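You operate a simulated robot arm through the tools that you are given. There is no shell and no other tool. Be economical: measure what you need, move in short steps, check, and stop when the job is done.

Carry out the task below with a simulated two-armed robot. There is one attempt and no reset: what you move stays moved.

## Task
Uncap the lens, roll the tester to the card's RAIL figure, brake it.
Fine: the yellow cap goes into its pocket; free the red lever before rolling.

The check looks at the end state, three seconds after you hand in, the way a careful person would. Anything else that was tipped, shoved, dropped, spilled or broken makes it a failure. A push-on lid holds only when it is set on centred and level and pressed home; a screw cap is set on level and turned clockwise until tight.

## Robot
Two 7-joint arms with two-finger parallel grippers on one trunk, on a base that drives. Base frame: it is fixed to the floor where the robot stands at the start and does not move with it; the origin is under the middle of the robot, x ahead of it, y to its left, z up. Readings come in mm, rad, newtons and seconds.
The left shoulder is at the start at [60, 143, 835], the right one opposite. With the tool pointing down near the work surface each hand reaches from about 380 to 440 mm from the robot's upright axis, wherever it stands, measured 20 degrees to its own side. Places, roughly: cap pocket [400, -700, 800]; headlamp tester [800, 500, 900]; red brake lever [400, 600, 500]. Payload 1.57 kg a hand.
The TCP of each hand is the grasp point between the finger pads, 30 mm short of the fingertips. In the tool frame z runs along the fingers and y along their closing line. The gripper opens to 110 mm. The fingers are 24 mm wide and 12 mm thick; the gripper's body (48 by 112 mm) begins 78 mm behind the TCP.
Orientation is that of the tool frame in the base frame, as a unit quaternion [x, y, z, w]. With the fingers straight down and closing along the base's y, the tool's x points along the base's -x, its y along +y and its z along -z.

## Interface
- The arms move only by the tool drive_tool. It takes "left_rows", "right_rows" or both (then of equal length, played together; a hand with none holds still); each is a list of rows, each a list of 6 numbers: the shift along the tool's x, y, z in mm, then the turn, a rotation vector about the tool's x, y, z in rad. In form: [[x, y, z, rx, ry, rz], ...]. A call has 1 to 8 rows; each row is the pose to reach, as a shift and turn from the pose commanded when the call began, along the tool's axes at that moment. "left_claw" and "right_claw" are, for a hand that has rows, the opening, from 0 (shut) to 1 (fully open), set as the call begins (left out, the last holds). Each row takes 0.2 s and may step no farther than 50 mm and 0.15 rad from the row before; otherwise, or with a gripper value out of range, the whole call is refused. Where a pose cannot be reached the arm comes as near as it can. A force on the tool above 50 N (or 10 N above the force at the start of the call, whichever is more), or a blocked arm, ends the call early, and 0.2 s more pass. Each finger travels about 45 mm/s and halts on what it meets, pressing with about 21 N; the grip force reading is that of the motor and also rises with nothing between the fingers. The clock runs only during rows and for 0.2 s after the last one: add rows that repeat a pose to give the fingers time. The reply holds the time, the measured pose of the TCP, the force on the tool along the base axes, the opening and the grip force, in the units named above and with some noise, with the torque about the TCP (base axes, N m) and any sound that the robot's microphone picked up.
- Cameras (640 x 400 px; columns grow to the right, rows downward): "scene" is now at [44.7, -9.5, 1439.2]; the picture's right is [-0.12, -0.99, 0.00], its down [-0.77, 0.10, -0.63] and it looks along [0.62, -0.08, -0.78] (base axes); focal length 272 px, centre (320, 200). "left" rides on the left gripper at [70, -16, -141] in its tool frame; the picture's right is [0.23, 0.97, 0.00], its down [-0.86, 0.20, -0.48] and it looks along [-0.47, 0.11, 0.88] (tool axes); focal length 222 px, centre (320, 200). "right" rides on the right gripper at [70, 16, -141] in its tool frame; the picture's right is [-0.23, 0.97, 0.00], its down [-0.85, -0.20, -0.48] and it looks along [-0.47, -0.11, 0.88] (tool axes); focal length 222 px, centre (320, 200). There is no depth. A picture from a camera that has moved, and an enlarged one, comes with that camera's place and axes in the base frame and with its lens.
- snapshot(camera): a new picture of that camera. It takes no simulated time.
- raise_lower(by): slides the trunk up (or, below 0, down) by that many mm; the arms and the scene camera ride with it, the base frame stays. It gives what a move gives, with no picture.
- base_move(legs): drives the robot by 1 to 6 legs, each [ahead, left, turn to the left] in mm, mm and rad, along the robot's own axes; the way and the turn of a leg run together, so that a leg with both is an arc; at most 1500 mm and 3.142 rad a leg. The arms and the cameras ride along, it lands a little off, and it stops where it bumps. It gives what a move gives.
- head_to(pan, tilt): turns the head with the scene camera to pan (to the left, within 1.501 rad either way) and tilt (down, from -0.506 to 1.204), counted from straight ahead of the robot. It gives what a move gives.
- close_up(camera, box): a new picture of the part [left, top, right, bottom] of that camera's present view, enlarged. It takes no simulated time.
- close_job(): hands the job in; it is judged then, once.

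Work in short steps. Places have to be worked out from the pictures, the camera data and where the tool is seen: move nearer, look again, correct. Check each grasp and each placing, and mend what went wrong. You have 120 turns and 88 pictures in all, those below and enlarged ones among them. Open the grippers and draw the arms clear of the work before you hand the job in, unless the task says otherwise; then end with one line.

The tools are called after "Request:" as name(argument=value, ...) on one line, values as JSON. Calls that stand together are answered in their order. drive_tool: Moves the arms, as the interface text tells. Its arguments: {"type":"object","properties":{"left_rows":{"type":"array","items":{"type":"array","items":{"type":"number"}}},"left_claw":{"type":"number"},"right_rows":{"type":"array","items":{"type":"array","items":{"type":"number"}}},"right_claw":{"type":"number"}},"required":[]} The other tools are called the same way: raise_lower (by) slides the trunk up or down; base_move (legs) drives the base; head_to (pan, tilt) turns the head that bears the scene camera; snapshot (camera) takes a picture; close_up (camera, box) takes an enlarged picture of a part of a camera's view; close_job () hands the job in.

At the start:

```text
time: 0.0
left_position: [352.9, 297.3, 999.7]
left_tcp_rot: [0.0, 1.0, 0.001, 0.0]
left_contact_force: [0.0, 0.0, 0.0]
left_ft_torque: [-0.02, 0.04, 0.01]
left_finger_gap: 109.7
left_grasp_force: 0.0
right_position: [454.7, -76.0, 999.0]
right_tcp_rot: [0.0, 1.0, 0.0, 0.0]
right_contact_force: [0.8, 0.0, -1.0]
right_ft_torque: [-0.03, 0.02, 0.01]
right_finger_gap: 110.2
right_grasp_force: 0.0
trunk travel left (down, up): [-434.0, 156.0]
robot x, y, heading: [1.3, 0.0, 0.0]
head pan, tilt: [-0.124, 0.895]
```

scene: 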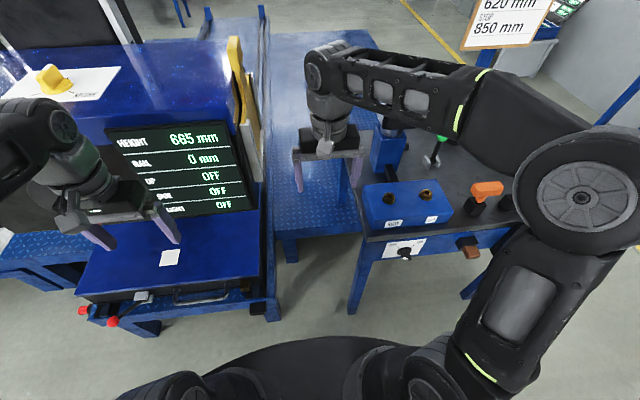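
right: 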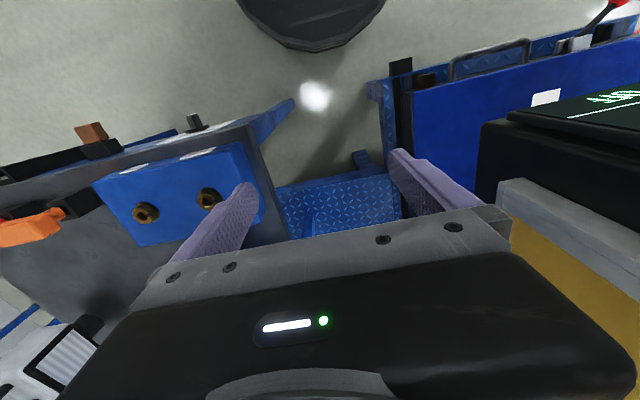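
left: 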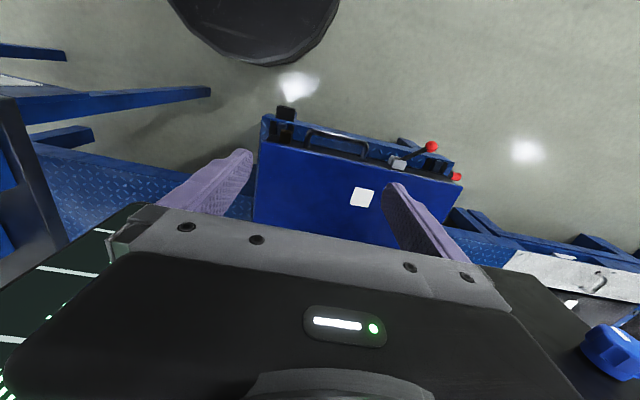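

I begin by looking around: the card at the upper right first, and the tester to the left.

Request:
head_to(pan=-0.5, tilt=0.5)

Request:
snapshot(camera="scene")

Request:
head_to(pan=0.5, tilt=0.6)

Request:
snapshot(camera="scene")

```text
time: 0.9
left_position: [353.1, 296.3, 999.6]
left_tcp_rot: [0.0, 1.0, 0.0, 0.0]
left_contact_force: [-0.3, -1.0, 0.8]
left_ft_torque: [0.0, 0.01, -0.02]
left_finger_gap: 109.9
left_grasp_force: 0.2
right_position: [454.9, -76.0, 1000.2]
right_tcp_rot: [0.0, 1.0, 0.0, 0.0]
right_contact_force: [-0.6, -0.2, -0.3]
right_ft_torque: [-0.01, 0.04, 0.0]
right_finger_gap: 110.0
right_grasp_force: 0.1
trunk travel left (down, up): [-434.0, 156.0]
robot x, y, heading: [-0.1, -0.3, 0.001]
head pan, tilt: [-0.499, 0.499]
```

```text
84 pictures are left
camera scene: at [49.4, -43.6, 1472.5], right [-0.48, -0.88, 0.0], down [-0.42, 0.23, -0.88], along [0.77, -0.42, -0.48], focal length 272 px, centre (320, 200)
```

scene: 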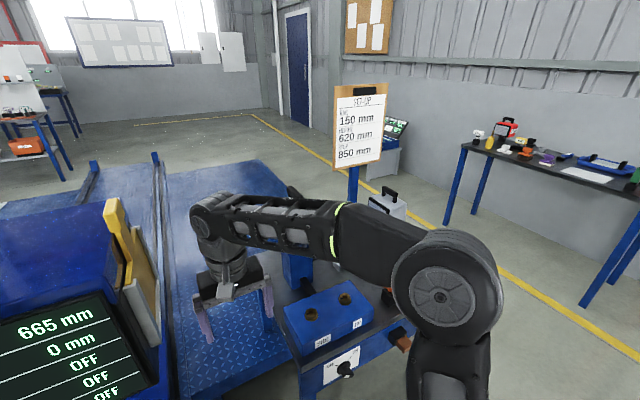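

```text
time: 2.1
left_position: [354.0, 297.2, 999.6]
left_tcp_rot: [-0.001, 1.0, 0.0, 0.0]
left_contact_force: [0.1, 0.5, 0.0]
left_ft_torque: [0.02, -0.02, 0.01]
left_finger_gap: 109.9
left_grasp_force: 0.1
right_position: [454.8, -76.9, 999.9]
right_tcp_rot: [0.0, 1.0, 0.0, 0.0]
right_contact_force: [-1.1, 0.1, 0.0]
right_ft_torque: [-0.02, -0.03, -0.03]
right_finger_gap: 110.2
right_grasp_force: 0.2
trunk travel left (down, up): [-434.0, 156.0]
robot x, y, heading: [1.1, 0.2, 0.003]
head pan, tilt: [0.499, 0.6]
```

```text
83 pictures are left
camera scene: at [47.1, 42.1, 1463.5], right [0.48, -0.88, 0.0], down [-0.5, -0.27, -0.83], along [0.72, 0.39, -0.56], focal length 272 px, centre (320, 200)
```

scene: 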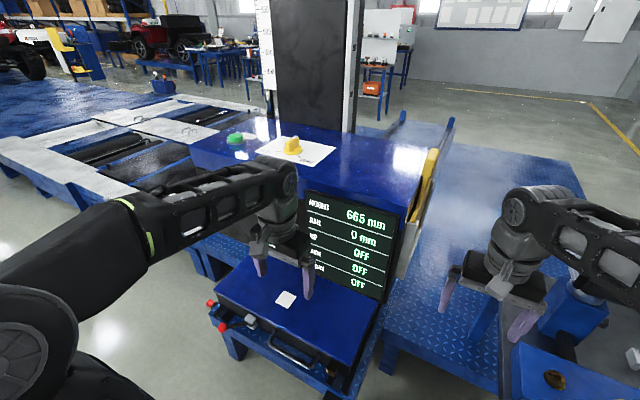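

I enlarge the card, and the top of the tester.

Request:
head_to(pan=0.15, tilt=0.5)

Request:
close_up(camera="scene", box=[40, 100, 360, 300])

Request:
head_to(pan=-0.6, tilt=0.3)

Request:
close_up(camera="scene", box=[200, 100, 440, 250])

Request:
head_to(pan=-0.5, tilt=1.0)

Request:
snapshot(camera="scene")

```text
time: 3.0
left_position: [353.7, 296.6, 999.7]
left_tcp_rot: [0.0, 1.0, 0.0, 0.001]
left_contact_force: [0.5, 0.4, 0.7]
left_ft_torque: [-0.03, -0.02, -0.02]
left_finger_gap: 109.8
left_grasp_force: 0.1
right_position: [454.1, -77.0, 999.5]
right_tcp_rot: [0.0, 1.0, 0.001, 0.0]
right_contact_force: [-0.2, 0.8, 0.7]
right_ft_torque: [0.0, -0.01, 0.0]
right_finger_gap: 110.0
right_grasp_force: 0.1
trunk travel left (down, up): [-434.0, 156.0]
robot x, y, heading: [-2.2, -3.9, -0.003]
head pan, tilt: [0.15, 0.499]
```

```text
2.00 times, centred on (200, 200) of scene
camera zoom: at [59.4, 13.5, 1472.6], right [0.15, -0.99, 0.0], down [-0.47, -0.07, -0.88], along [0.87, 0.13, -0.48], focal length 544 px, centre (560, 200)
```

zoom: 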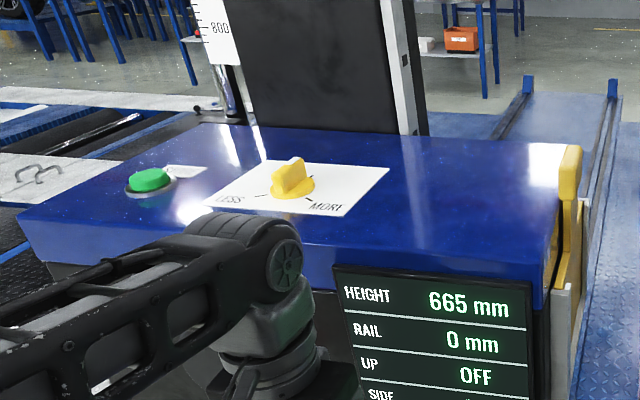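

```text
time: 4.1
left_position: [353.8, 298.0, 999.9]
left_tcp_rot: [0.0, 1.0, 0.0, 0.0]
left_contact_force: [0.3, -0.3, 0.3]
left_ft_torque: [-0.01, 0.0, 0.0]
left_finger_gap: 110.1
left_grasp_force: 0.1
right_position: [454.1, -77.3, 1000.1]
right_tcp_rot: [0.0, 1.0, 0.0, -0.001]
right_contact_force: [-0.9, -0.5, 0.1]
right_ft_torque: [0.0, 0.01, 0.0]
right_finger_gap: 110.0
right_grasp_force: 0.2
trunk travel left (down, up): [-434.0, 156.0]
robot x, y, heading: [0.1, -0.7, 0.004]
head pan, tilt: [-0.6, 0.3]
```

```text
2.67 times, centred on (320, 175) of scene
camera zoom: at [46.6, -52.8, 1491.0], right [-0.56, -0.83, 0.0], down [-0.24, 0.17, -0.96], along [0.79, -0.54, -0.3], focal length 725 px, centre (320, 267)
```

zoom: 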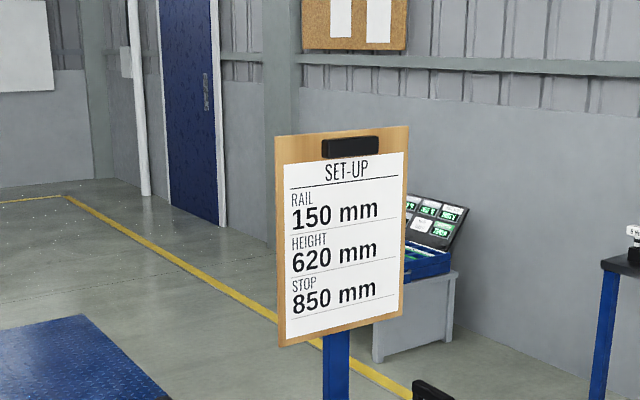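

```text
time: 5.1
left_position: [353.4, 296.6, 999.7]
left_tcp_rot: [0.0, 1.0, -0.001, 0.0]
left_contact_force: [0.6, -0.3, 0.3]
left_ft_torque: [0.0, -0.01, -0.01]
left_finger_gap: 110.2
left_grasp_force: 0.0
right_position: [454.4, -77.9, 999.4]
right_tcp_rot: [0.0, 1.0, 0.0, -0.001]
right_contact_force: [0.0, 0.3, 0.6]
right_ft_torque: [0.02, -0.01, -0.02]
right_finger_gap: 109.7
right_grasp_force: 0.1
trunk travel left (down, up): [-434.0, 156.0]
robot x, y, heading: [-2.6, 0.1, -0.005]
head pan, tilt: [-0.499, 1.0]
```

```text
80 pictures are left
camera scene: at [30.7, -33.5, 1431.6], right [-0.48, -0.88, 0.0], down [-0.74, 0.4, -0.54], along [0.47, -0.26, -0.84], focal length 272 px, centre (320, 200)
```

scene: 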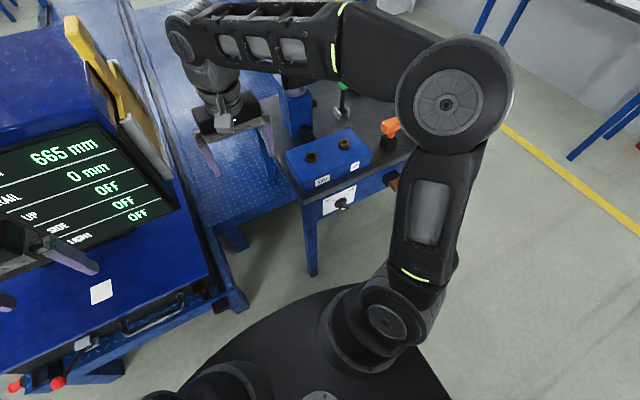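

The card says RAIL 150 mm, and the display shows 0. I back away to see the tester whole.

Request:
base_move(legs=[[-500, 0, 0], [0, -500, 0]])

Request:
head_to(pan=0.35, tilt=0.5)

Request:
snapshot(camera="scene")

Request:
head_to(pan=-0.45, tilt=0.6)

Request:
snapshot(camera="scene")

```text
time: 10.6
left_position: [-142.1, -205.6, 999.6]
left_tcp_rot: [0.002, 1.0, 0.0, 0.0]
left_contact_force: [0.4, 0.0, 0.3]
left_ft_torque: [0.02, -0.04, 0.02]
left_finger_gap: 110.0
left_grasp_force: 0.1
right_position: [-41.1, -579.6, 999.6]
right_tcp_rot: [0.002, 1.0, 0.001, 0.0]
right_contact_force: [-1.2, -0.7, 0.5]
right_ft_torque: [0.02, -0.03, 0.01]
right_finger_gap: 109.9
right_grasp_force: 0.2
trunk travel left (down, up): [-434.0, 156.0]
robot x, y, heading: [-495.4, -501.1, -0.003]
head pan, tilt: [-0.499, 1.0]
```

```text
time: 11.8
left_position: [-142.8, -204.6, 998.9]
left_tcp_rot: [0.001, 1.0, 0.0, 0.0]
left_contact_force: [0.3, -0.1, 0.9]
left_ft_torque: [0.06, -0.01, 0.01]
left_finger_gap: 109.9
left_grasp_force: 0.1
right_position: [-42.7, -580.8, 999.3]
right_tcp_rot: [0.002, 1.0, 0.0, 0.0]
right_contact_force: [0.0, 0.5, 1.1]
right_ft_torque: [-0.01, 0.02, -0.01]
right_finger_gap: 110.1
right_grasp_force: 0.1
trunk travel left (down, up): [-434.0, 156.0]
robot x, y, heading: [-493.9, -501.8, -0.005]
head pan, tilt: [0.351, 0.499]
```

```text
79 pictures are left
camera scene: at [-441.5, -470.4, 1472.6], right [0.34, -0.94, 0.0], down [-0.45, -0.16, -0.88], along [0.83, 0.3, -0.48], focal length 272 px, centre (320, 200)
```

scene: 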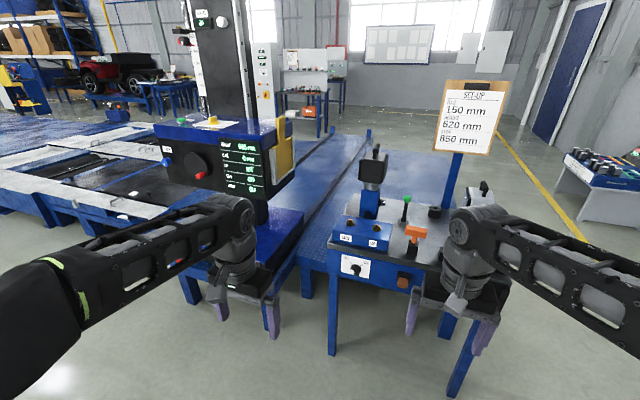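

```text
time: 12.9
left_position: [-141.4, -205.9, 999.9]
left_tcp_rot: [0.001, 1.0, 0.0, 0.0]
left_contact_force: [0.1, 0.9, 0.2]
left_ft_torque: [-0.02, 0.02, 0.06]
left_finger_gap: 110.1
left_grasp_force: 0.1
right_position: [-43.1, -579.2, 999.7]
right_tcp_rot: [0.002, 1.0, -0.001, 0.0]
right_contact_force: [0.1, -0.1, -0.2]
right_ft_torque: [0.01, 0.01, 0.0]
right_finger_gap: 110.3
right_grasp_force: 0.1
trunk travel left (down, up): [-434.0, 156.0]
robot x, y, heading: [-494.8, -499.0, -0.003]
head pan, tilt: [-0.45, 0.6]
```

```text
78 pictures are left
camera scene: at [-447.6, -539.9, 1463.5], right [-0.44, -0.9, 0.0], down [-0.51, 0.25, -0.83], along [0.74, -0.36, -0.56], focal length 272 px, centre (320, 200)
```

scene: 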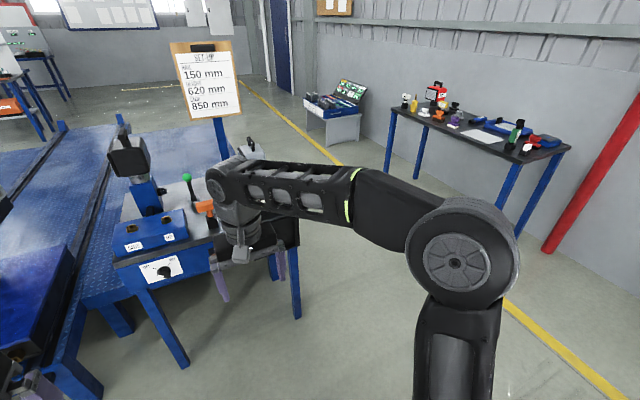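

Zooming on the tester and then on the small table.

Request:
close_up(camera="scene", box=[90, 130, 330, 280])

Request:
head_to(pan=0.35, tilt=0.5)

Request:
close_up(camera="scene", box=[120, 90, 360, 240])

```text
2.67 times, centred on (210, 205) of scene
camera zoom: at [-447.6, -539.9, 1463.5], right [-0.44, -0.9, 0.0], down [-0.51, 0.25, -0.83], along [0.74, -0.36, -0.56], focal length 725 px, centre (613, 187)
```

zoom: 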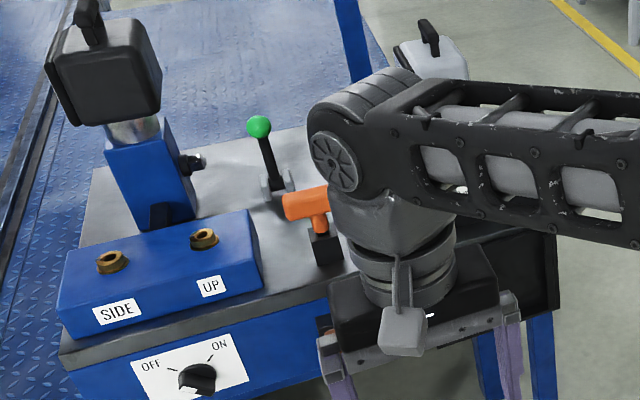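

```text
time: 14.0
left_position: [-142.7, -205.6, 1000.3]
left_tcp_rot: [0.002, 1.0, 0.001, 0.0]
left_contact_force: [0.2, 0.0, 0.3]
left_ft_torque: [-0.02, -0.01, 0.01]
left_finger_gap: 109.8
left_grasp_force: 0.0
right_position: [-41.9, -580.8, 1000.1]
right_tcp_rot: [0.002, 1.0, 0.0, 0.0]
right_contact_force: [0.2, 0.0, -0.1]
right_ft_torque: [-0.02, 0.0, -0.03]
right_finger_gap: 109.9
right_grasp_force: 0.1
trunk travel left (down, up): [-434.0, 156.0]
robot x, y, heading: [-497.3, -497.8, 0.003]
head pan, tilt: [0.351, 0.499]
```

```text
2.67 times, centred on (240, 165) of scene
camera zoom: at [-441.5, -470.3, 1472.6], right [0.34, -0.94, 0.0], down [-0.45, -0.16, -0.88], along [0.83, 0.3, -0.48], focal length 725 px, centre (533, 293)
```

zoom: 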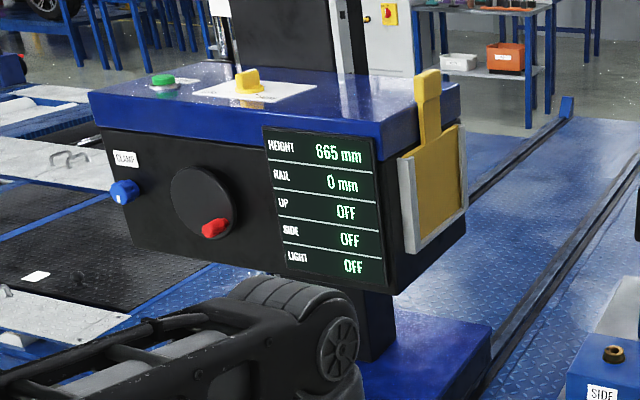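

The yellow cap is a slide-in plate with a handle on the tester's right face. Now find the pocket: I move further right and look back at the small table.

Request:
base_move(legs=[[0, -700, 0], [0, 0, 0.6]])

Request:
head_to(pan=0.0, tilt=0.5)

Request:
snapshot(camera="scene")

```text
time: 19.5
left_position: [-374.6, -748.3, 999.4]
left_tcp_rot: [-0.29, 0.957, 0.0, 0.001]
left_contact_force: [0.0, -0.1, -0.1]
left_ft_torque: [-0.01, 0.03, 0.0]
left_finger_gap: 110.0
left_grasp_force: 0.2
right_position: [-81.5, -1003.4, 1000.5]
right_tcp_rot: [-0.29, 0.957, 0.0, 0.0]
right_contact_force: [0.1, 0.2, -0.4]
right_ft_torque: [0.0, -0.01, -0.03]
right_finger_gap: 110.3
right_grasp_force: 0.0
trunk travel left (down, up): [-434.0, 156.0]
robot x, y, heading: [-500.3, -1193.7, 0.591]
head pan, tilt: [0.351, 0.499]
```

```text
time: 20.3
left_position: [-374.8, -748.1, 999.9]
left_tcp_rot: [-0.29, 0.957, 0.0, 0.001]
left_contact_force: [0.5, 0.3, -0.3]
left_ft_torque: [0.02, 0.0, 0.03]
left_finger_gap: 110.2
left_grasp_force: 0.1
right_position: [-82.4, -1003.0, 1000.4]
right_tcp_rot: [-0.29, 0.957, 0.0, 0.0]
right_contact_force: [-0.3, -1.0, 0.2]
right_ft_torque: [-0.02, 0.05, 0.01]
right_finger_gap: 110.1
right_grasp_force: 0.1
trunk travel left (down, up): [-434.0, 156.0]
robot x, y, heading: [-502.4, -1193.5, 0.592]
head pan, tilt: [0.0, 0.499]
```

```text
75 pictures are left
camera scene: at [-452.9, -1157.9, 1472.6], right [0.56, -0.83, 0.0], down [-0.4, -0.27, -0.88], along [0.73, 0.49, -0.48], focal length 272 px, centre (320, 200)
```

scene: 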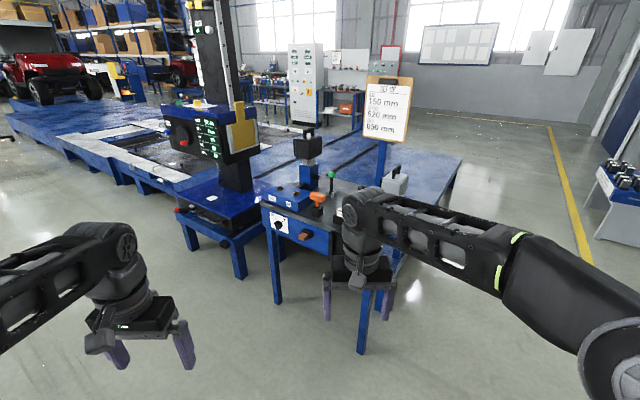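

Request:
close_up(camera="scene", box=[240, 130, 480, 280])

Request:
close_up(camera="scene", box=[140, 80, 300, 280])

```text
2.67 times, centred on (360, 205) of scene
camera zoom: at [-452.9, -1157.9, 1472.6], right [0.56, -0.83, 0.0], down [-0.4, -0.27, -0.88], along [0.73, 0.49, -0.48], focal length 725 px, centre (213, 187)
```

zoom: 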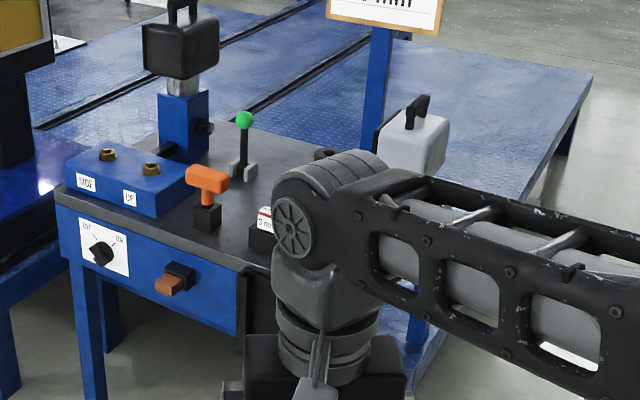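

```text
2.00 times, centred on (220, 180) of scene
camera zoom: at [-452.9, -1157.9, 1472.6], right [0.56, -0.83, 0.0], down [-0.4, -0.27, -0.88], along [0.73, 0.49, -0.48], focal length 544 px, centre (520, 240)
```

zoom: 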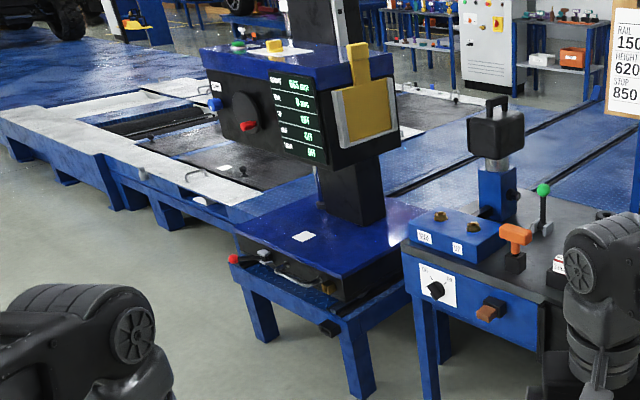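

Request:
base_move(legs=[[0, 0, -0.7], [0, -500, 0]])

Request:
head_to(pan=0.95, tilt=0.55)

Request:
snapshot(camera="scene")

```text
time: 25.1
left_position: [-175.0, -1434.3, 999.7]
left_tcp_rot: [0.054, 0.999, 0.0, 0.0]
left_contact_force: [-0.4, 0.3, -0.3]
left_ft_torque: [0.0, 0.01, -0.03]
left_finger_gap: 110.0
left_grasp_force: 0.0
right_position: [-113.3, -1815.6, 999.6]
right_tcp_rot: [0.054, 0.999, 0.0, 0.0]
right_contact_force: [0.1, 0.1, -0.3]
right_ft_torque: [0.02, 0.02, 0.0]
right_finger_gap: 110.1
right_grasp_force: 0.1
trunk travel left (down, up): [-434.0, 156.0]
robot x, y, heading: [-557.5, -1689.5, -0.105]
head pan, tilt: [0.0, 0.499]
```

```text
time: 26.4
left_position: [-175.7, -1434.7, 999.8]
left_tcp_rot: [0.054, 0.999, 0.0, 0.001]
left_contact_force: [0.1, 0.7, 0.5]
left_ft_torque: [0.0, 0.04, -0.01]
left_finger_gap: 109.9
left_grasp_force: 0.1
right_position: [-113.6, -1817.6, 999.1]
right_tcp_rot: [0.054, 0.999, 0.0, 0.0]
right_contact_force: [-0.4, -0.4, 0.2]
right_ft_torque: [0.0, 0.0, 0.01]
right_finger_gap: 110.1
right_grasp_force: 0.0
trunk travel left (down, up): [-434.0, 156.0]
robot x, y, heading: [-556.4, -1690.9, -0.103]
head pan, tilt: [0.949, 0.55]
```

```text
72 pictures are left
camera scene: at [-527.7, -1621.0, 1468.0], right [0.75, -0.67, 0.0], down [-0.35, -0.39, -0.85], along [0.57, 0.64, -0.52], focal length 272 px, centre (320, 200)
```

scene: 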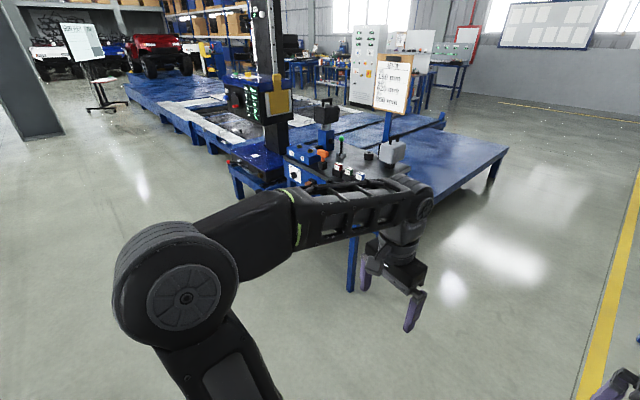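

Request:
base_move(legs=[[200, 0, 0], [0, 0, 1.2]])

Request:
head_to(pan=-0.1, tilt=0.55)

Request:
snapshot(camera="scene")

```text
time: 30.9
left_position: [-453.1, -1261.4, 1001.0]
left_tcp_rot: [-0.512, 0.859, 0.0, 0.0]
left_contact_force: [-0.2, 0.0, -0.4]
left_ft_torque: [0.01, 0.01, 0.01]
left_finger_gap: 109.9
left_grasp_force: 0.0
right_position: [-75.7, -1348.7, 999.3]
right_tcp_rot: [-0.512, 0.859, 0.0, 0.0]
right_contact_force: [-0.1, 0.9, 0.2]
right_ft_torque: [0.02, -0.01, 0.0]
right_finger_gap: 110.0
right_grasp_force: 0.0
trunk travel left (down, up): [-434.0, 156.0]
robot x, y, heading: [-359.2, -1713.6, 1.08]
head pan, tilt: [0.949, 0.55]
```

```text
time: 32.2
left_position: [-452.9, -1261.0, 999.4]
left_tcp_rot: [-0.513, 0.859, 0.0, 0.0]
left_contact_force: [0.0, -1.0, 0.2]
left_ft_torque: [-0.01, -0.01, 0.01]
left_finger_gap: 110.1
left_grasp_force: 0.1
right_position: [-76.1, -1348.0, 999.7]
right_tcp_rot: [-0.513, 0.858, -0.001, 0.001]
right_contact_force: [0.0, 0.1, 0.1]
right_ft_torque: [0.03, -0.02, 0.0]
right_finger_gap: 109.9
right_grasp_force: 0.0
trunk travel left (down, up): [-434.0, 156.0]
robot x, y, heading: [-354.5, -1715.7, 1.071]
head pan, tilt: [-0.099, 0.55]
```

```text
71 pictures are left
camera scene: at [-323.1, -1664.7, 1468.0], right [0.83, -0.56, 0.0], down [-0.29, -0.43, -0.85], along [0.48, 0.71, -0.52], focal length 272 px, centre (320, 200)
```

scene: 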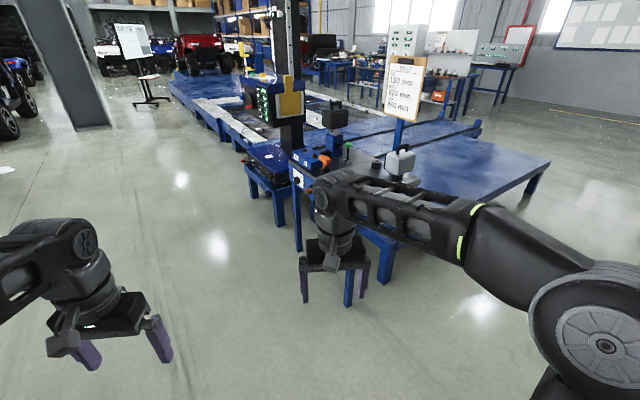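

Request:
base_move(legs=[[0, 0, -0.45], [0, -250, 0]])

Request:
head_to(pan=0.38, tilt=0.5)

Request:
snapshot(camera="scene")

```text
time: 35.4
left_position: [-98.5, -1469.3, 1000.9]
left_tcp_rot: [-0.307, 0.952, -0.001, 0.0]
left_contact_force: [1.0, 0.2, -0.3]
left_ft_torque: [0.02, 0.02, 0.0]
left_finger_gap: 110.1
left_grasp_force: 0.0
right_position: [202.3, -1711.6, 999.5]
right_tcp_rot: [-0.309, 0.951, 0.0, 0.0]
right_contact_force: [0.4, -0.8, -0.1]
right_ft_torque: [-0.01, 0.0, -0.02]
right_finger_gap: 110.0
right_grasp_force: 0.1
trunk travel left (down, up): [-434.0, 156.0]
robot x, y, heading: [-214.0, -1913.4, 0.627]
head pan, tilt: [-0.099, 0.55]
```

```text
time: 36.3
left_position: [-98.8, -1468.5, 998.8]
left_tcp_rot: [-0.308, 0.951, 0.0, 0.0]
left_contact_force: [0.1, 0.6, -0.3]
left_ft_torque: [0.01, -0.01, 0.02]
left_finger_gap: 110.0
left_grasp_force: 0.1
right_position: [201.7, -1712.3, 1000.0]
right_tcp_rot: [-0.307, 0.952, 0.0, 0.0]
right_contact_force: [0.6, -1.2, 0.0]
right_ft_torque: [0.01, -0.03, -0.05]
right_finger_gap: 110.0
right_grasp_force: 0.0
trunk travel left (down, up): [-434.0, 156.0]
robot x, y, heading: [-216.3, -1916.0, 0.626]
head pan, tilt: [0.38, 0.499]
```

```text
70 pictures are left
camera scene: at [-187.6, -1856.6, 1472.6], right [0.84, -0.54, 0.0], down [-0.26, -0.4, -0.88], along [0.47, 0.74, -0.48], focal length 272 px, centre (320, 200)
```

scene: 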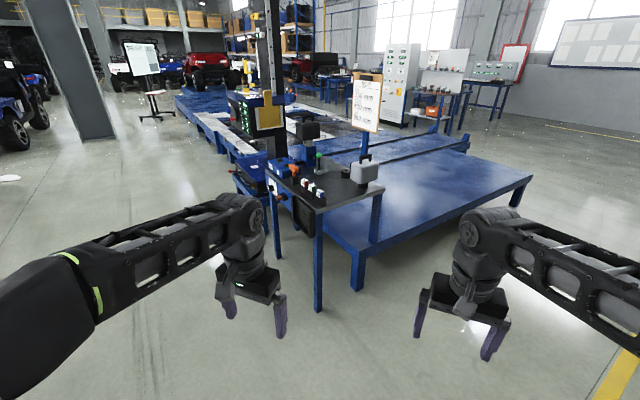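

Request:
close_up(camera="scene", box=[220, 80, 400, 260])

```text
2.22 times, centred on (310, 170) of scene
camera zoom: at [-187.6, -1856.6, 1472.6], right [0.84, -0.54, 0.0], down [-0.26, -0.4, -0.88], along [0.47, 0.74, -0.48], focal length 604 px, centre (342, 267)
```

zoom: 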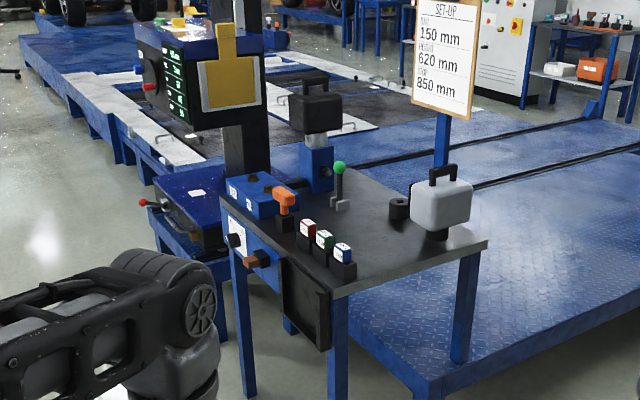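

The pocket is the thin black open-topped case on the table's front (at x≈420, z≈770). By triangulation the cap handle is near (630, 93, 1224). I drive back in front of the tester for a detailed look.

Request:
base_move(legs=[[0, 0, -0.626], [0, 1200, 0], [0, 1100, 0]])

Request:
head_to(pan=0.0, tilt=0.75)

Request:
snapshot(camera="scene")

```text
time: 49.4
left_position: [141.8, 707.6, 1000.0]
left_tcp_rot: [0.007, 1.0, 0.0, 0.0]
left_contact_force: [1.4, 0.9, 0.2]
left_ft_torque: [-0.01, 0.01, -0.01]
left_finger_gap: 109.8
left_grasp_force: 0.1
right_position: [238.2, 331.3, 998.9]
right_tcp_rot: [0.007, 1.0, 0.0, 0.001]
right_contact_force: [1.1, 0.4, 0.0]
right_ft_torque: [-0.02, 0.03, -0.03]
right_finger_gap: 110.1
right_grasp_force: 0.1
trunk travel left (down, up): [-434.0, 156.0]
robot x, y, heading: [-213.4, 412.4, -0.013]
head pan, tilt: [0.38, 0.499]
```

```text
time: 50.3
left_position: [142.7, 707.4, 1000.1]
left_tcp_rot: [0.007, 1.0, 0.0, -0.001]
left_contact_force: [0.5, 0.6, -0.7]
left_ft_torque: [0.04, -0.01, 0.0]
left_finger_gap: 110.0
left_grasp_force: 0.1
right_position: [237.3, 331.8, 999.7]
right_tcp_rot: [0.009, 1.0, 0.001, -0.001]
right_contact_force: [-0.2, 0.2, 0.8]
right_ft_torque: [0.01, 0.0, 0.0]
right_finger_gap: 110.1
right_grasp_force: 0.2
trunk travel left (down, up): [-434.0, 156.0]
robot x, y, heading: [-214.7, 414.0, -0.008]
head pan, tilt: [0.0, 0.75]
```

```text
68 pictures are left
camera scene: at [-163.0, 414.8, 1450.7], right [-0.01, -1.0, 0.0], down [-0.68, 0.01, -0.73], along [0.73, -0.01, -0.68], focal length 272 px, centre (320, 200)
```

scene: 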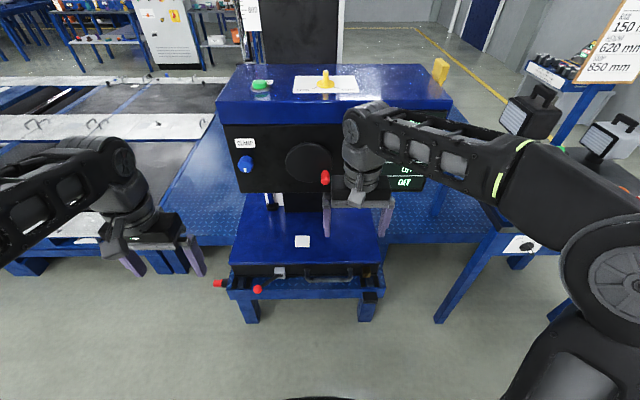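

Request:
close_up(camera="scene", box=[200, 220, 400, 345])

Request:
close_up(camera="scene", box=[400, 40, 480, 120])

```text
3.20 times, centred on (300, 282) of scene
camera zoom: at [-163.0, 414.8, 1450.7], right [-0.01, -1.0, 0.0], down [-0.68, 0.01, -0.73], along [0.73, -0.01, -0.68], focal length 870 px, centre (384, -64)
```

zoom: 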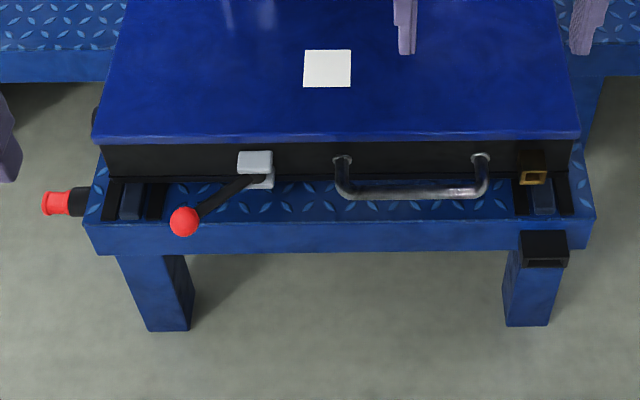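

```text
5.00 times, centred on (440, 80) of scene
camera zoom: at [-163.0, 414.8, 1450.7], right [-0.01, -1.0, 0.0], down [-0.68, 0.01, -0.73], along [0.73, -0.01, -0.68], focal length 1360 px, centre (-280, 800)
```

zoom: 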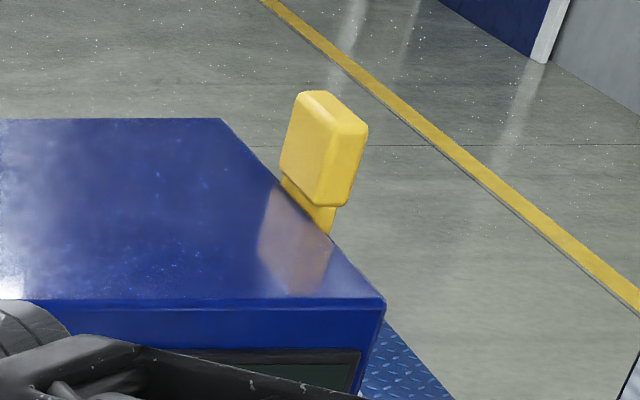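

The platform front is at x≈350 and the robot's low base disc is about 300 in radius, so reach matters. I test in free space whether the left arm, tool down, reaches 470 ahead at z≈1200 and can yaw 90°.

Request:
drive_tool(left_rows=[[0, 0, -50, 0, 0, 0], [0, 0, -100, 0, 0, 0], [0, 0, -150, 0, 0, 0], [0, 0, -200, 0, 0, 0], [-40, 0, -200, 0, 0, 0], [-80, 0, -200, 0, 0, 0], [-120, 0, -200, 0, 0, 0], [-120, 0, -200, 0, 0, 0]])

```text
time: 52.1
left_position: [238.0, 694.8, 1032.8]
left_tcp_rot: [0.006, 1.0, 0.002, 0.005]
left_contact_force: [-0.8, -0.6, 0.3]
left_ft_torque: [0.01, -0.04, -0.02]
left_finger_gap: 110.1
left_grasp_force: 0.0
left hand out of reach, approached as far as the arm can: row 1, 2, 3, 4, 5, 6, 7, 8
right_position: [238.0, 333.0, 1000.7]
right_tcp_rot: [0.008, 1.0, -0.001, -0.001]
right_contact_force: [-0.6, -0.2, 0.5]
right_ft_torque: [-0.01, -0.06, 0.01]
right_finger_gap: 110.0
right_grasp_force: 0.1
trunk travel left (down, up): [-434.0, 156.0]
robot x, y, heading: [-213.5, 417.5, -0.014]
head pan, tilt: [0.0, 0.75]
```

Tool-down is too short at that height, so I'll use a forward-pointing tool, tilted about 20° down. I rotate the left hand about y in steps.

Request:
drive_tool(left_rows=[[0, 0, 0, 0, -0.15, 0], [0, 0, 0, 0, -0.3, 0], [0, 0, 0, 0, -0.45, 0], [0, 0, 0, 0, -0.6, 0], [0, 0, 0, 0, -0.75, 0], [0, 0, 0, 0, -0.9, 0], [0, 0, 0, 0, -1.05, 0], [0, 0, 0, 0, -1.2, 0]])

Request:
snapshot(camera="left")

```text
time: 53.9
left_position: [256.6, 702.6, 1048.9]
left_tcp_rot: [0.006, 0.826, -0.005, 0.564]
left_contact_force: [-0.5, 0.0, -0.2]
left_ft_torque: [0.01, -0.01, -0.02]
left_finger_gap: 109.8
left_grasp_force: 0.1
left hand out of reach, approached as far as the arm can: row 8
right_position: [238.4, 333.0, 999.7]
right_tcp_rot: [0.007, 1.0, -0.001, -0.001]
right_contact_force: [-0.8, 0.4, -0.5]
right_ft_torque: [-0.03, 0.0, -0.02]
right_finger_gap: 109.8
right_grasp_force: 0.0
trunk travel left (down, up): [-434.0, 156.0]
robot x, y, heading: [-217.2, 418.2, -0.013]
head pan, tilt: [0.0, 0.75]
```

```text
65 pictures are left
camera left: at [99.2, 687.3, 1034.4], right [-0.07, 0.97, -0.21], down [-0.13, 0.2, 0.97], along [0.99, 0.09, 0.12], focal length 222 px, centre (320, 200)
```

left: 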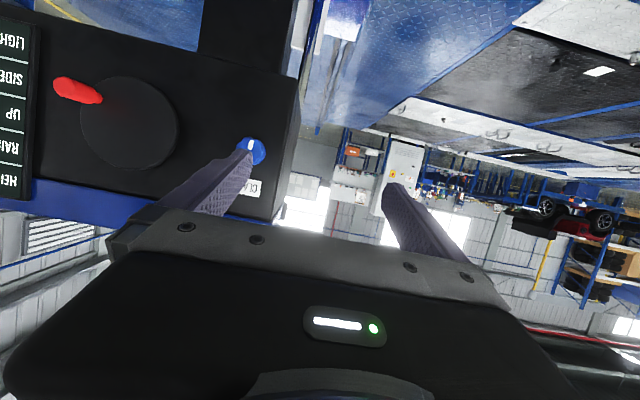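

Works. Now raise the hand to z≈1195 in this orientation to see whether it's reachable and how far forward.

Request:
drive_tool(left_rows=[[-45, 0, -18, 0, 0, 0], [-90, 0, -36, 0, 0, 0], [-135, 0, -53, 0, 0, 0], [-135, 0, -53, 0, 0, 0], [-150, 0, -15, 0, 0, 0], [-165, 0, 23, 0, 0, 0], [-165, 0, 23, 0, 0, 0]])

```text
time: 55.5
left_position: [338.9, 701.4, 1193.7]
left_tcp_rot: [0.006, 0.825, -0.005, 0.565]
left_contact_force: [-0.7, 0.6, -0.6]
left_ft_torque: [0.0, -0.04, -0.01]
left_finger_gap: 110.1
left_grasp_force: 0.1
right_position: [238.2, 332.2, 1000.8]
right_tcp_rot: [0.007, 1.0, 0.001, 0.0]
right_contact_force: [-0.8, -0.9, 0.1]
right_ft_torque: [0.01, -0.01, 0.03]
right_finger_gap: 109.9
right_grasp_force: 0.1
trunk travel left (down, up): [-434.0, 156.0]
robot x, y, heading: [-216.7, 415.5, -0.017]
head pan, tilt: [0.0, 0.75]
```

Reached 556 ahead at z=1194 with trunk at 0. Test whether another 60 up is reachable (for the lift).

Request:
drive_tool(left_rows=[[-45, 0, -18, 0, 0, 0], [-65, 0, -25, 0, 0, 0], [-65, 0, -25, 0, 0, 0], [-65, 0, -25, 0, 0, 0]])

Request:
drive_tool(left_rows=[[20, 0, 7, 0, 0, 0], [65, 0, 25, 0, 0, 0], [65, 0, 25, 0, 0, 0]])

```text
time: 56.5
left_position: [340.5, 700.6, 1262.0]
left_tcp_rot: [0.005, 0.826, -0.003, 0.564]
left_contact_force: [0.3, -0.3, 0.5]
left_ft_torque: [-0.02, 0.02, 0.04]
left_finger_gap: 110.0
left_grasp_force: 0.0
right_position: [238.0, 332.4, 999.9]
right_tcp_rot: [0.008, 1.0, -0.001, 0.0]
right_contact_force: [-0.1, 0.5, 0.3]
right_ft_torque: [0.0, 0.0, -0.02]
right_finger_gap: 109.9
right_grasp_force: 0.1
trunk travel left (down, up): [-434.0, 156.0]
robot x, y, heading: [-216.5, 418.0, -0.015]
head pan, tilt: [0.0, 0.75]
```

```text
time: 57.3
left_position: [336.5, 700.1, 1194.0]
left_tcp_rot: [0.006, 0.825, -0.004, 0.565]
left_contact_force: [1.1, -0.4, -0.3]
left_ft_torque: [-0.03, 0.04, 0.02]
left_finger_gap: 110.3
left_grasp_force: 0.1
right_position: [238.4, 333.1, 998.9]
right_tcp_rot: [0.008, 1.0, 0.0, 0.0]
right_contact_force: [-0.4, 0.3, -0.2]
right_ft_torque: [0.01, -0.02, -0.01]
right_finger_gap: 109.9
right_grasp_force: 0.1
trunk travel left (down, up): [-434.0, 156.0]
robot x, y, heading: [-211.5, 414.8, -0.013]
head pan, tilt: [0.0, 0.75]
```

Plenty of reach. Before approaching, I fold the right hand back and outward so it stays clear of the table.

Request:
drive_tool(right_rows=[[30, -30, 0, 0, 0, 0], [60, -60, 0, 0, 0, 0], [90, -90, 0, 0, 0, 0], [120, -120, 0, 0, 0, 0], [150, -130, 0, 0, 0, 0], [150, -130, 0, 0, 0, 0]])

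Request:
snapshot(camera="scene")

```text
time: 58.7
left_position: [337.1, 699.8, 1193.6]
left_tcp_rot: [0.006, 0.825, -0.004, 0.564]
left_contact_force: [0.1, -0.3, 0.5]
left_ft_torque: [-0.04, 0.02, -0.01]
left_finger_gap: 110.0
left_grasp_force: 0.0
right_position: [84.6, 204.9, 999.4]
right_tcp_rot: [0.007, 1.0, -0.001, 0.0]
right_contact_force: [0.2, -0.2, -0.5]
right_ft_torque: [-0.02, 0.0, -0.02]
right_finger_gap: 109.8
right_grasp_force: 0.1
trunk travel left (down, up): [-434.0, 156.0]
robot x, y, heading: [-217.6, 419.4, -0.01]
head pan, tilt: [0.0, 0.75]
```

```text
64 pictures are left
camera scene: at [-162.9, 414.8, 1450.6], right [-0.01, -1.0, 0.0], down [-0.68, 0.01, -0.73], along [0.73, -0.01, -0.68], focal length 272 px, centre (320, 200)
```

scene: 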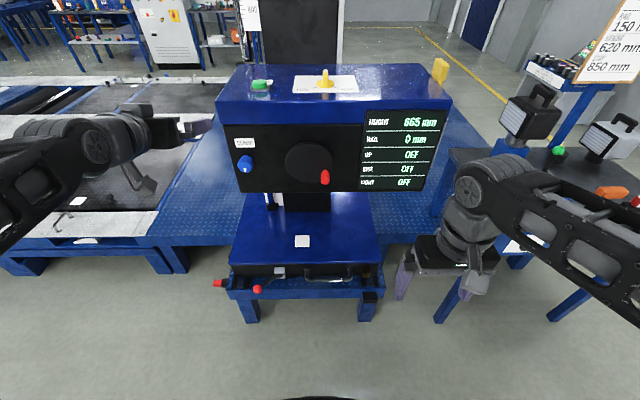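

Now drive over so that the left hand is about 140 mm short of the handle, then look.

Request:
base_move(legs=[[0, -609, 0], [120, 0, 0.012]])

Request:
snapshot(camera="left")

Request:
head_to(pan=0.35, tilt=0.45)

Request:
snapshot(camera="scene")

```text
time: 63.0
left_position: [424.8, 74.1, 1193.2]
left_tcp_rot: [0.008, 0.827, -0.006, 0.562]
left_contact_force: [-2.9, -0.3, 0.4]
left_ft_torque: [0.07, -0.04, 0.12]
left_finger_gap: 109.1
left_grasp_force: 0.1
right_position: [172.6, -419.1, 1000.2]
right_tcp_rot: [0.013, 1.0, 0.0, 0.0]
right_contact_force: [0.6, 0.8, -0.4]
right_ft_torque: [0.03, 0.01, -0.01]
right_finger_gap: 109.9
right_grasp_force: 0.1
trunk travel left (down, up): [-434.0, 156.0]
robot x, y, heading: [-124.6, -211.3, -0.026]
head pan, tilt: [0.0, 0.75]
stopped in leg 2: the force on the tool passed its limit (the readings are from after the stop); the commanded pose is now the measured one
```

```text
63 pictures are left
camera left: at [268.3, 59.8, 1179.7], right [-0.06, 0.98, -0.21], down [-0.13, 0.2, 0.97], along [0.99, 0.09, 0.11], focal length 222 px, centre (320, 200)
```

left: 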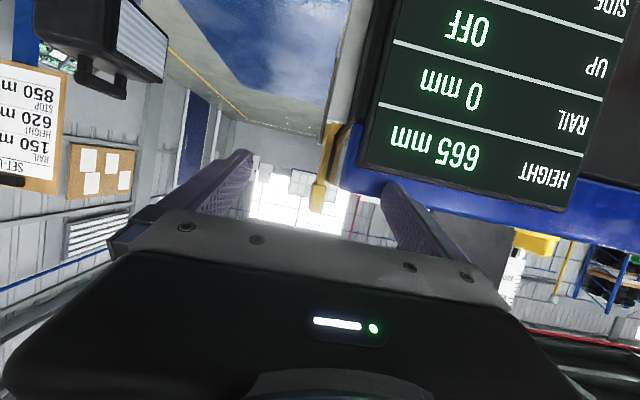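

```text
time: 63.8
left_position: [426.5, 73.8, 1193.9]
left_tcp_rot: [0.009, 0.827, -0.007, 0.563]
left_contact_force: [-2.3, -1.7, 1.1]
left_ft_torque: [0.09, -0.02, 0.19]
left_finger_gap: 109.1
left_grasp_force: 0.1
right_position: [171.4, -419.7, 998.5]
right_tcp_rot: [0.014, 1.0, 0.0, 0.0]
right_contact_force: [0.6, -1.4, -0.5]
right_ft_torque: [-0.01, 0.01, 0.03]
right_finger_gap: 110.1
right_grasp_force: 0.1
trunk travel left (down, up): [-434.0, 156.0]
robot x, y, heading: [-125.0, -206.0, -0.025]
head pan, tilt: [0.351, 0.45]
```

```text
62 pictures are left
camera scene: at [-71.0, -175.7, 1477.1], right [0.32, -0.95, 0.0], down [-0.41, -0.14, -0.9], along [0.85, 0.29, -0.44], focal length 272 px, centre (320, 200)
```

scene: 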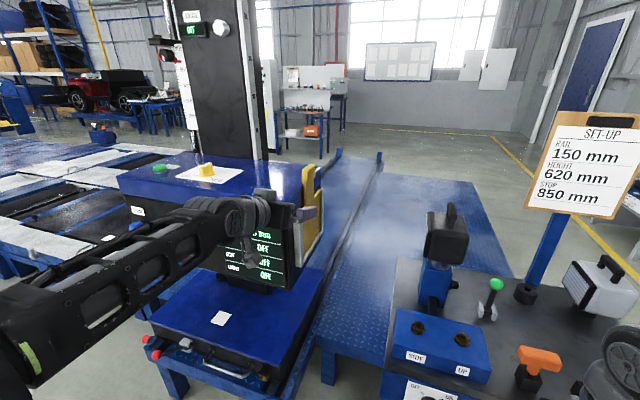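

The left fingertip touched the tester's front face (x≈450; its top is ~1190 high, higher than I thought). I back off a little; RAIL still reads 0. Then I'll roll the hand 180° so that its camera sits on top.

Request:
base_move(legs=[[-150, 0, 0.025]])

Request:
drive_tool(left_rows=[[0, 0, 0, 0, 0, 0.15], [0, 0, 0, 0, 0, 0.3], [0, 0, 0, 0, 0, 0.45], [0, 0, 0, 0, 0, 0.6], [0, 0, 0, 0, 0, 0.75], [0, 0, 0, 0, 0, 0.9], [0, 0, 0, 0, 0, 1.05], [0, 0, 0, 0, 0, 1.2]])

```text
time: 65.2
left_position: [267.4, 88.8, 1194.2]
left_tcp_rot: [-0.002, 0.827, 0.0, 0.562]
left_contact_force: [0.5, 0.0, 1.0]
left_ft_torque: [0.02, -0.02, -0.03]
left_finger_gap: 110.0
left_grasp_force: 0.1
right_position: [26.5, -410.2, 1001.0]
right_tcp_rot: [0.002, 1.0, 0.0, 0.001]
right_contact_force: [-0.5, -0.8, 1.3]
right_ft_torque: [-0.02, -0.03, -0.01]
right_finger_gap: 110.1
right_grasp_force: 0.1
trunk travel left (down, up): [-434.0, 156.0]
robot x, y, heading: [-278.8, -204.6, 0.001]
head pan, tilt: [0.351, 0.45]
```

```text
time: 67.0
left_position: [268.7, 88.1, 1190.9]
left_tcp_rot: [0.467, 0.683, 0.317, 0.463]
left_contact_force: [-0.8, -0.2, 0.3]
left_ft_torque: [0.02, 0.01, -0.01]
left_finger_gap: 110.1
left_grasp_force: 0.0
right_position: [27.4, -411.2, 1000.1]
right_tcp_rot: [0.001, 1.0, 0.0, 0.0]
right_contact_force: [0.1, 0.5, 1.0]
right_ft_torque: [0.0, 0.0, 0.0]
right_finger_gap: 110.0
right_grasp_force: 0.0
trunk travel left (down, up): [-434.0, 156.0]
robot x, y, heading: [-275.8, -203.3, -0.002]
head pan, tilt: [0.351, 0.45]
```

Request:
drive_tool(left_rows=[[0, 0, 0, 0, 0, 0.15], [0, 0, 0, 0, 0, 0.3], [0, 0, 0, 0, 0, 0.45], [0, 0, 0, 0, 0, 0.6], [0, 0, 0, 0, 0, 0.75], [0, 0, 0, 0, 0, 0.9], [0, 0, 0, 0, 0, 1.05], [0, 0, 0, 0, 0, 1.2]])

Request:
drive_tool(left_rows=[[0, 0, 0, 0, 0, 0.15], [0, 0, 0, 0, 0, 0.3], [0, 0, 0, 0, 0, 0.45], [0, 0, 0, 0, 0, 0.6], [0, 0, 0, 0, 0, 0.7416], [0, 0, 0, 0, 0, 0.7416]])

```text
time: 68.8
left_position: [268.0, 90.5, 1192.2]
left_tcp_rot: [0.771, 0.301, 0.524, 0.202]
left_contact_force: [0.2, -0.2, -0.4]
left_ft_torque: [-0.02, 0.0, 0.0]
left_finger_gap: 110.0
left_grasp_force: 0.1
right_position: [25.9, -409.4, 1000.7]
right_tcp_rot: [0.001, 1.0, 0.0, 0.0]
right_contact_force: [-0.2, 0.1, -0.2]
right_ft_torque: [-0.02, 0.03, 0.01]
right_finger_gap: 110.1
right_grasp_force: 0.0
trunk travel left (down, up): [-434.0, 156.0]
robot x, y, heading: [-277.8, -203.5, -0.003]
head pan, tilt: [0.351, 0.45]
```

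```text
time: 70.2
left_position: [268.4, 89.4, 1192.9]
left_tcp_rot: [0.827, 0.002, 0.563, -0.001]
left_contact_force: [-0.4, 0.4, 0.4]
left_ft_torque: [0.01, 0.03, 0.0]
left_finger_gap: 109.9
left_grasp_force: 0.0
right_position: [28.5, -410.5, 999.2]
right_tcp_rot: [0.001, 1.0, 0.0, 0.0]
right_contact_force: [-0.2, 0.4, 0.2]
right_ft_torque: [0.01, -0.02, 0.02]
right_finger_gap: 109.9
right_grasp_force: 0.1
trunk travel left (down, up): [-434.0, 156.0]
robot x, y, heading: [-278.6, -203.9, -0.001]
head pan, tilt: [0.351, 0.45]
```

The camera is on top now. I flatten the tilt to ~10° and raise to z≈1220, then take a picture.

Request:
drive_tool(left_rows=[[15, 0, -5, 0, 0.1, 0], [30, 0, -11, 0, 0.2, 0], [30, 0, -11, 0, 0.2, 0]])

Request:
snapshot(camera="left")

```text
time: 71.0
left_position: [270.3, 89.3, 1225.1]
left_tcp_rot: [0.767, 0.001, 0.642, 0.001]
left_contact_force: [-0.5, -0.3, 0.5]
left_ft_torque: [0.0, -0.01, 0.03]
left_finger_gap: 109.9
left_grasp_force: 0.0
right_position: [25.6, -410.2, 999.6]
right_tcp_rot: [0.001, 1.0, 0.0, 0.0]
right_contact_force: [0.3, -0.3, 0.0]
right_ft_torque: [-0.01, 0.01, 0.03]
right_finger_gap: 110.3
right_grasp_force: 0.1
trunk travel left (down, up): [-434.0, 156.0]
robot x, y, heading: [-275.1, -206.2, 0.001]
head pan, tilt: [0.351, 0.45]
```

```text
61 pictures are left
camera left: at [142.4, 105.6, 1318.1], right [0.04, -0.97, 0.23], down [-0.62, -0.2, -0.76], along [0.78, -0.11, -0.61], focal length 222 px, centre (320, 200)
```

left: 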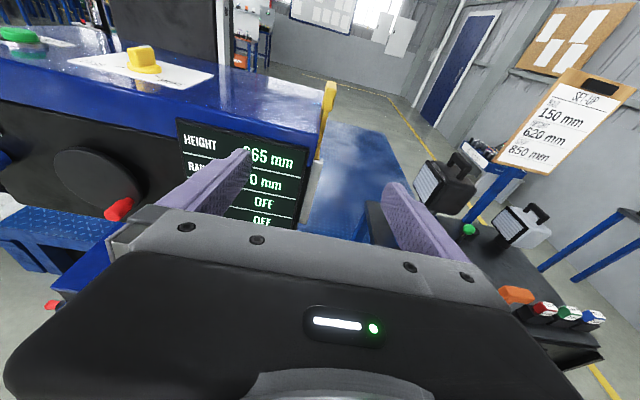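

Request:
close_up(camera="left", box=[270, 60, 390, 210])

```text
2.67 times, centred on (330, 135) of left
camera zoom: at [142.4, 105.6, 1318.1], right [0.04, -0.97, 0.23], down [-0.62, -0.2, -0.76], along [0.78, -0.11, -0.61], focal length 592 px, centre (293, 373)
```

zoom: 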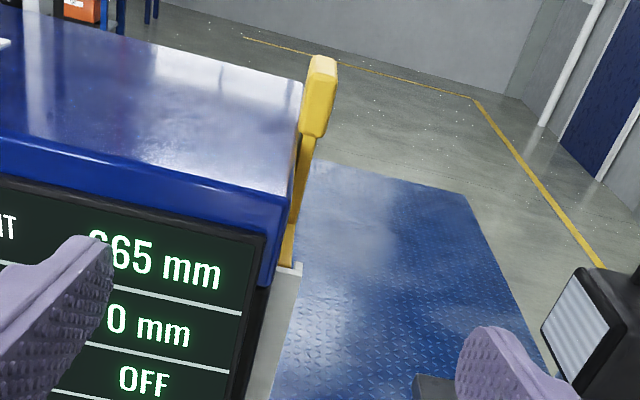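

The handle block is about x 560–610, y 77–98, z 1197–1233; the tester top is about 1192. Drive ahead 250 with the hand at z≈1225 above the top.

Request:
base_move(legs=[[240, 0, 0]])

Request:
close_up(camera="left", box=[200, 60, 440, 210])

```text
time: 72.7
left_position: [507.4, 84.9, 1224.1]
left_tcp_rot: [0.767, -0.001, 0.642, 0.002]
left_contact_force: [-0.1, 0.4, -0.1]
left_ft_torque: [-0.01, -0.01, 0.03]
left_finger_gap: 110.1
left_grasp_force: 0.1
right_position: [262.3, -411.9, 999.3]
right_tcp_rot: [0.004, 1.0, 0.0, -0.001]
right_contact_force: [0.0, -1.1, 0.6]
right_ft_torque: [0.01, 0.04, -0.02]
right_finger_gap: 109.7
right_grasp_force: 0.1
trunk travel left (down, up): [-434.0, 156.0]
robot x, y, heading: [-42.5, -205.9, -0.007]
head pan, tilt: [0.351, 0.45]
```

```text
2.67 times, centred on (320, 135) of left
camera zoom: at [380.7, 102.0, 1317.7], right [0.04, -0.97, 0.23], down [-0.62, -0.2, -0.76], along [0.78, -0.11, -0.61], focal length 592 px, centre (320, 373)
```

zoom: 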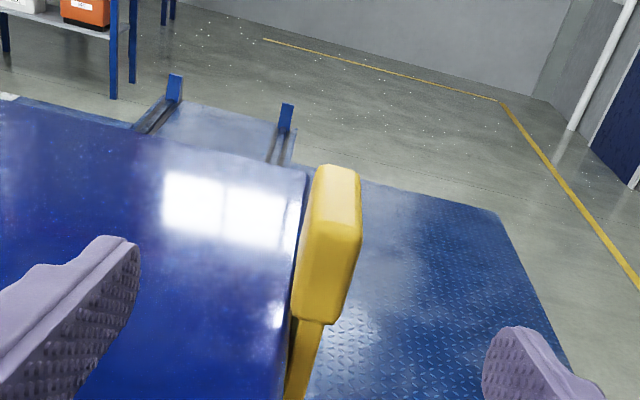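

Handle spans x 565–628, y 76–96. Drive 60 further, then check and finish with the arm.

Request:
base_move(legs=[[62, 0, 0.005]])

Request:
snapshot(camera="left")

```text
time: 73.7
left_position: [568.9, 87.4, 1223.2]
left_tcp_rot: [0.768, 0.0, 0.641, 0.001]
left_contact_force: [0.9, -0.8, -0.4]
left_ft_torque: [0.01, -0.01, 0.0]
left_finger_gap: 110.1
left_grasp_force: 0.0
right_position: [324.9, -411.8, 998.0]
right_tcp_rot: [0.001, 1.0, 0.001, -0.001]
right_contact_force: [0.1, -0.5, 0.0]
right_ft_torque: [-0.02, 0.01, 0.0]
right_finger_gap: 109.9
right_grasp_force: 0.0
trunk travel left (down, up): [-434.0, 156.0]
robot x, y, heading: [19.5, -204.1, -0.009]
head pan, tilt: [0.351, 0.45]
```

```text
58 pictures are left
camera left: at [443.2, 103.2, 1317.5], right [0.04, -0.97, 0.23], down [-0.62, -0.2, -0.76], along [0.78, -0.11, -0.61], focal length 222 px, centre (320, 200)
```

left: 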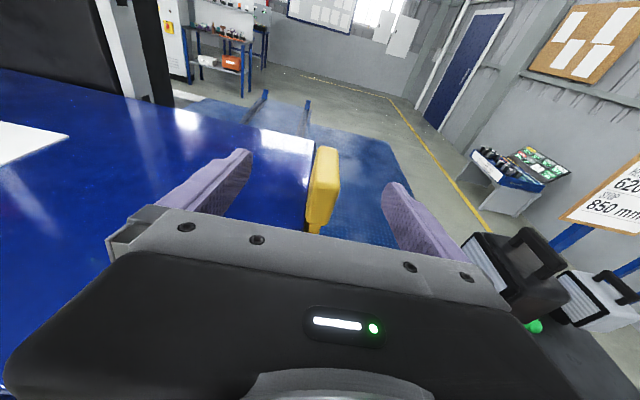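

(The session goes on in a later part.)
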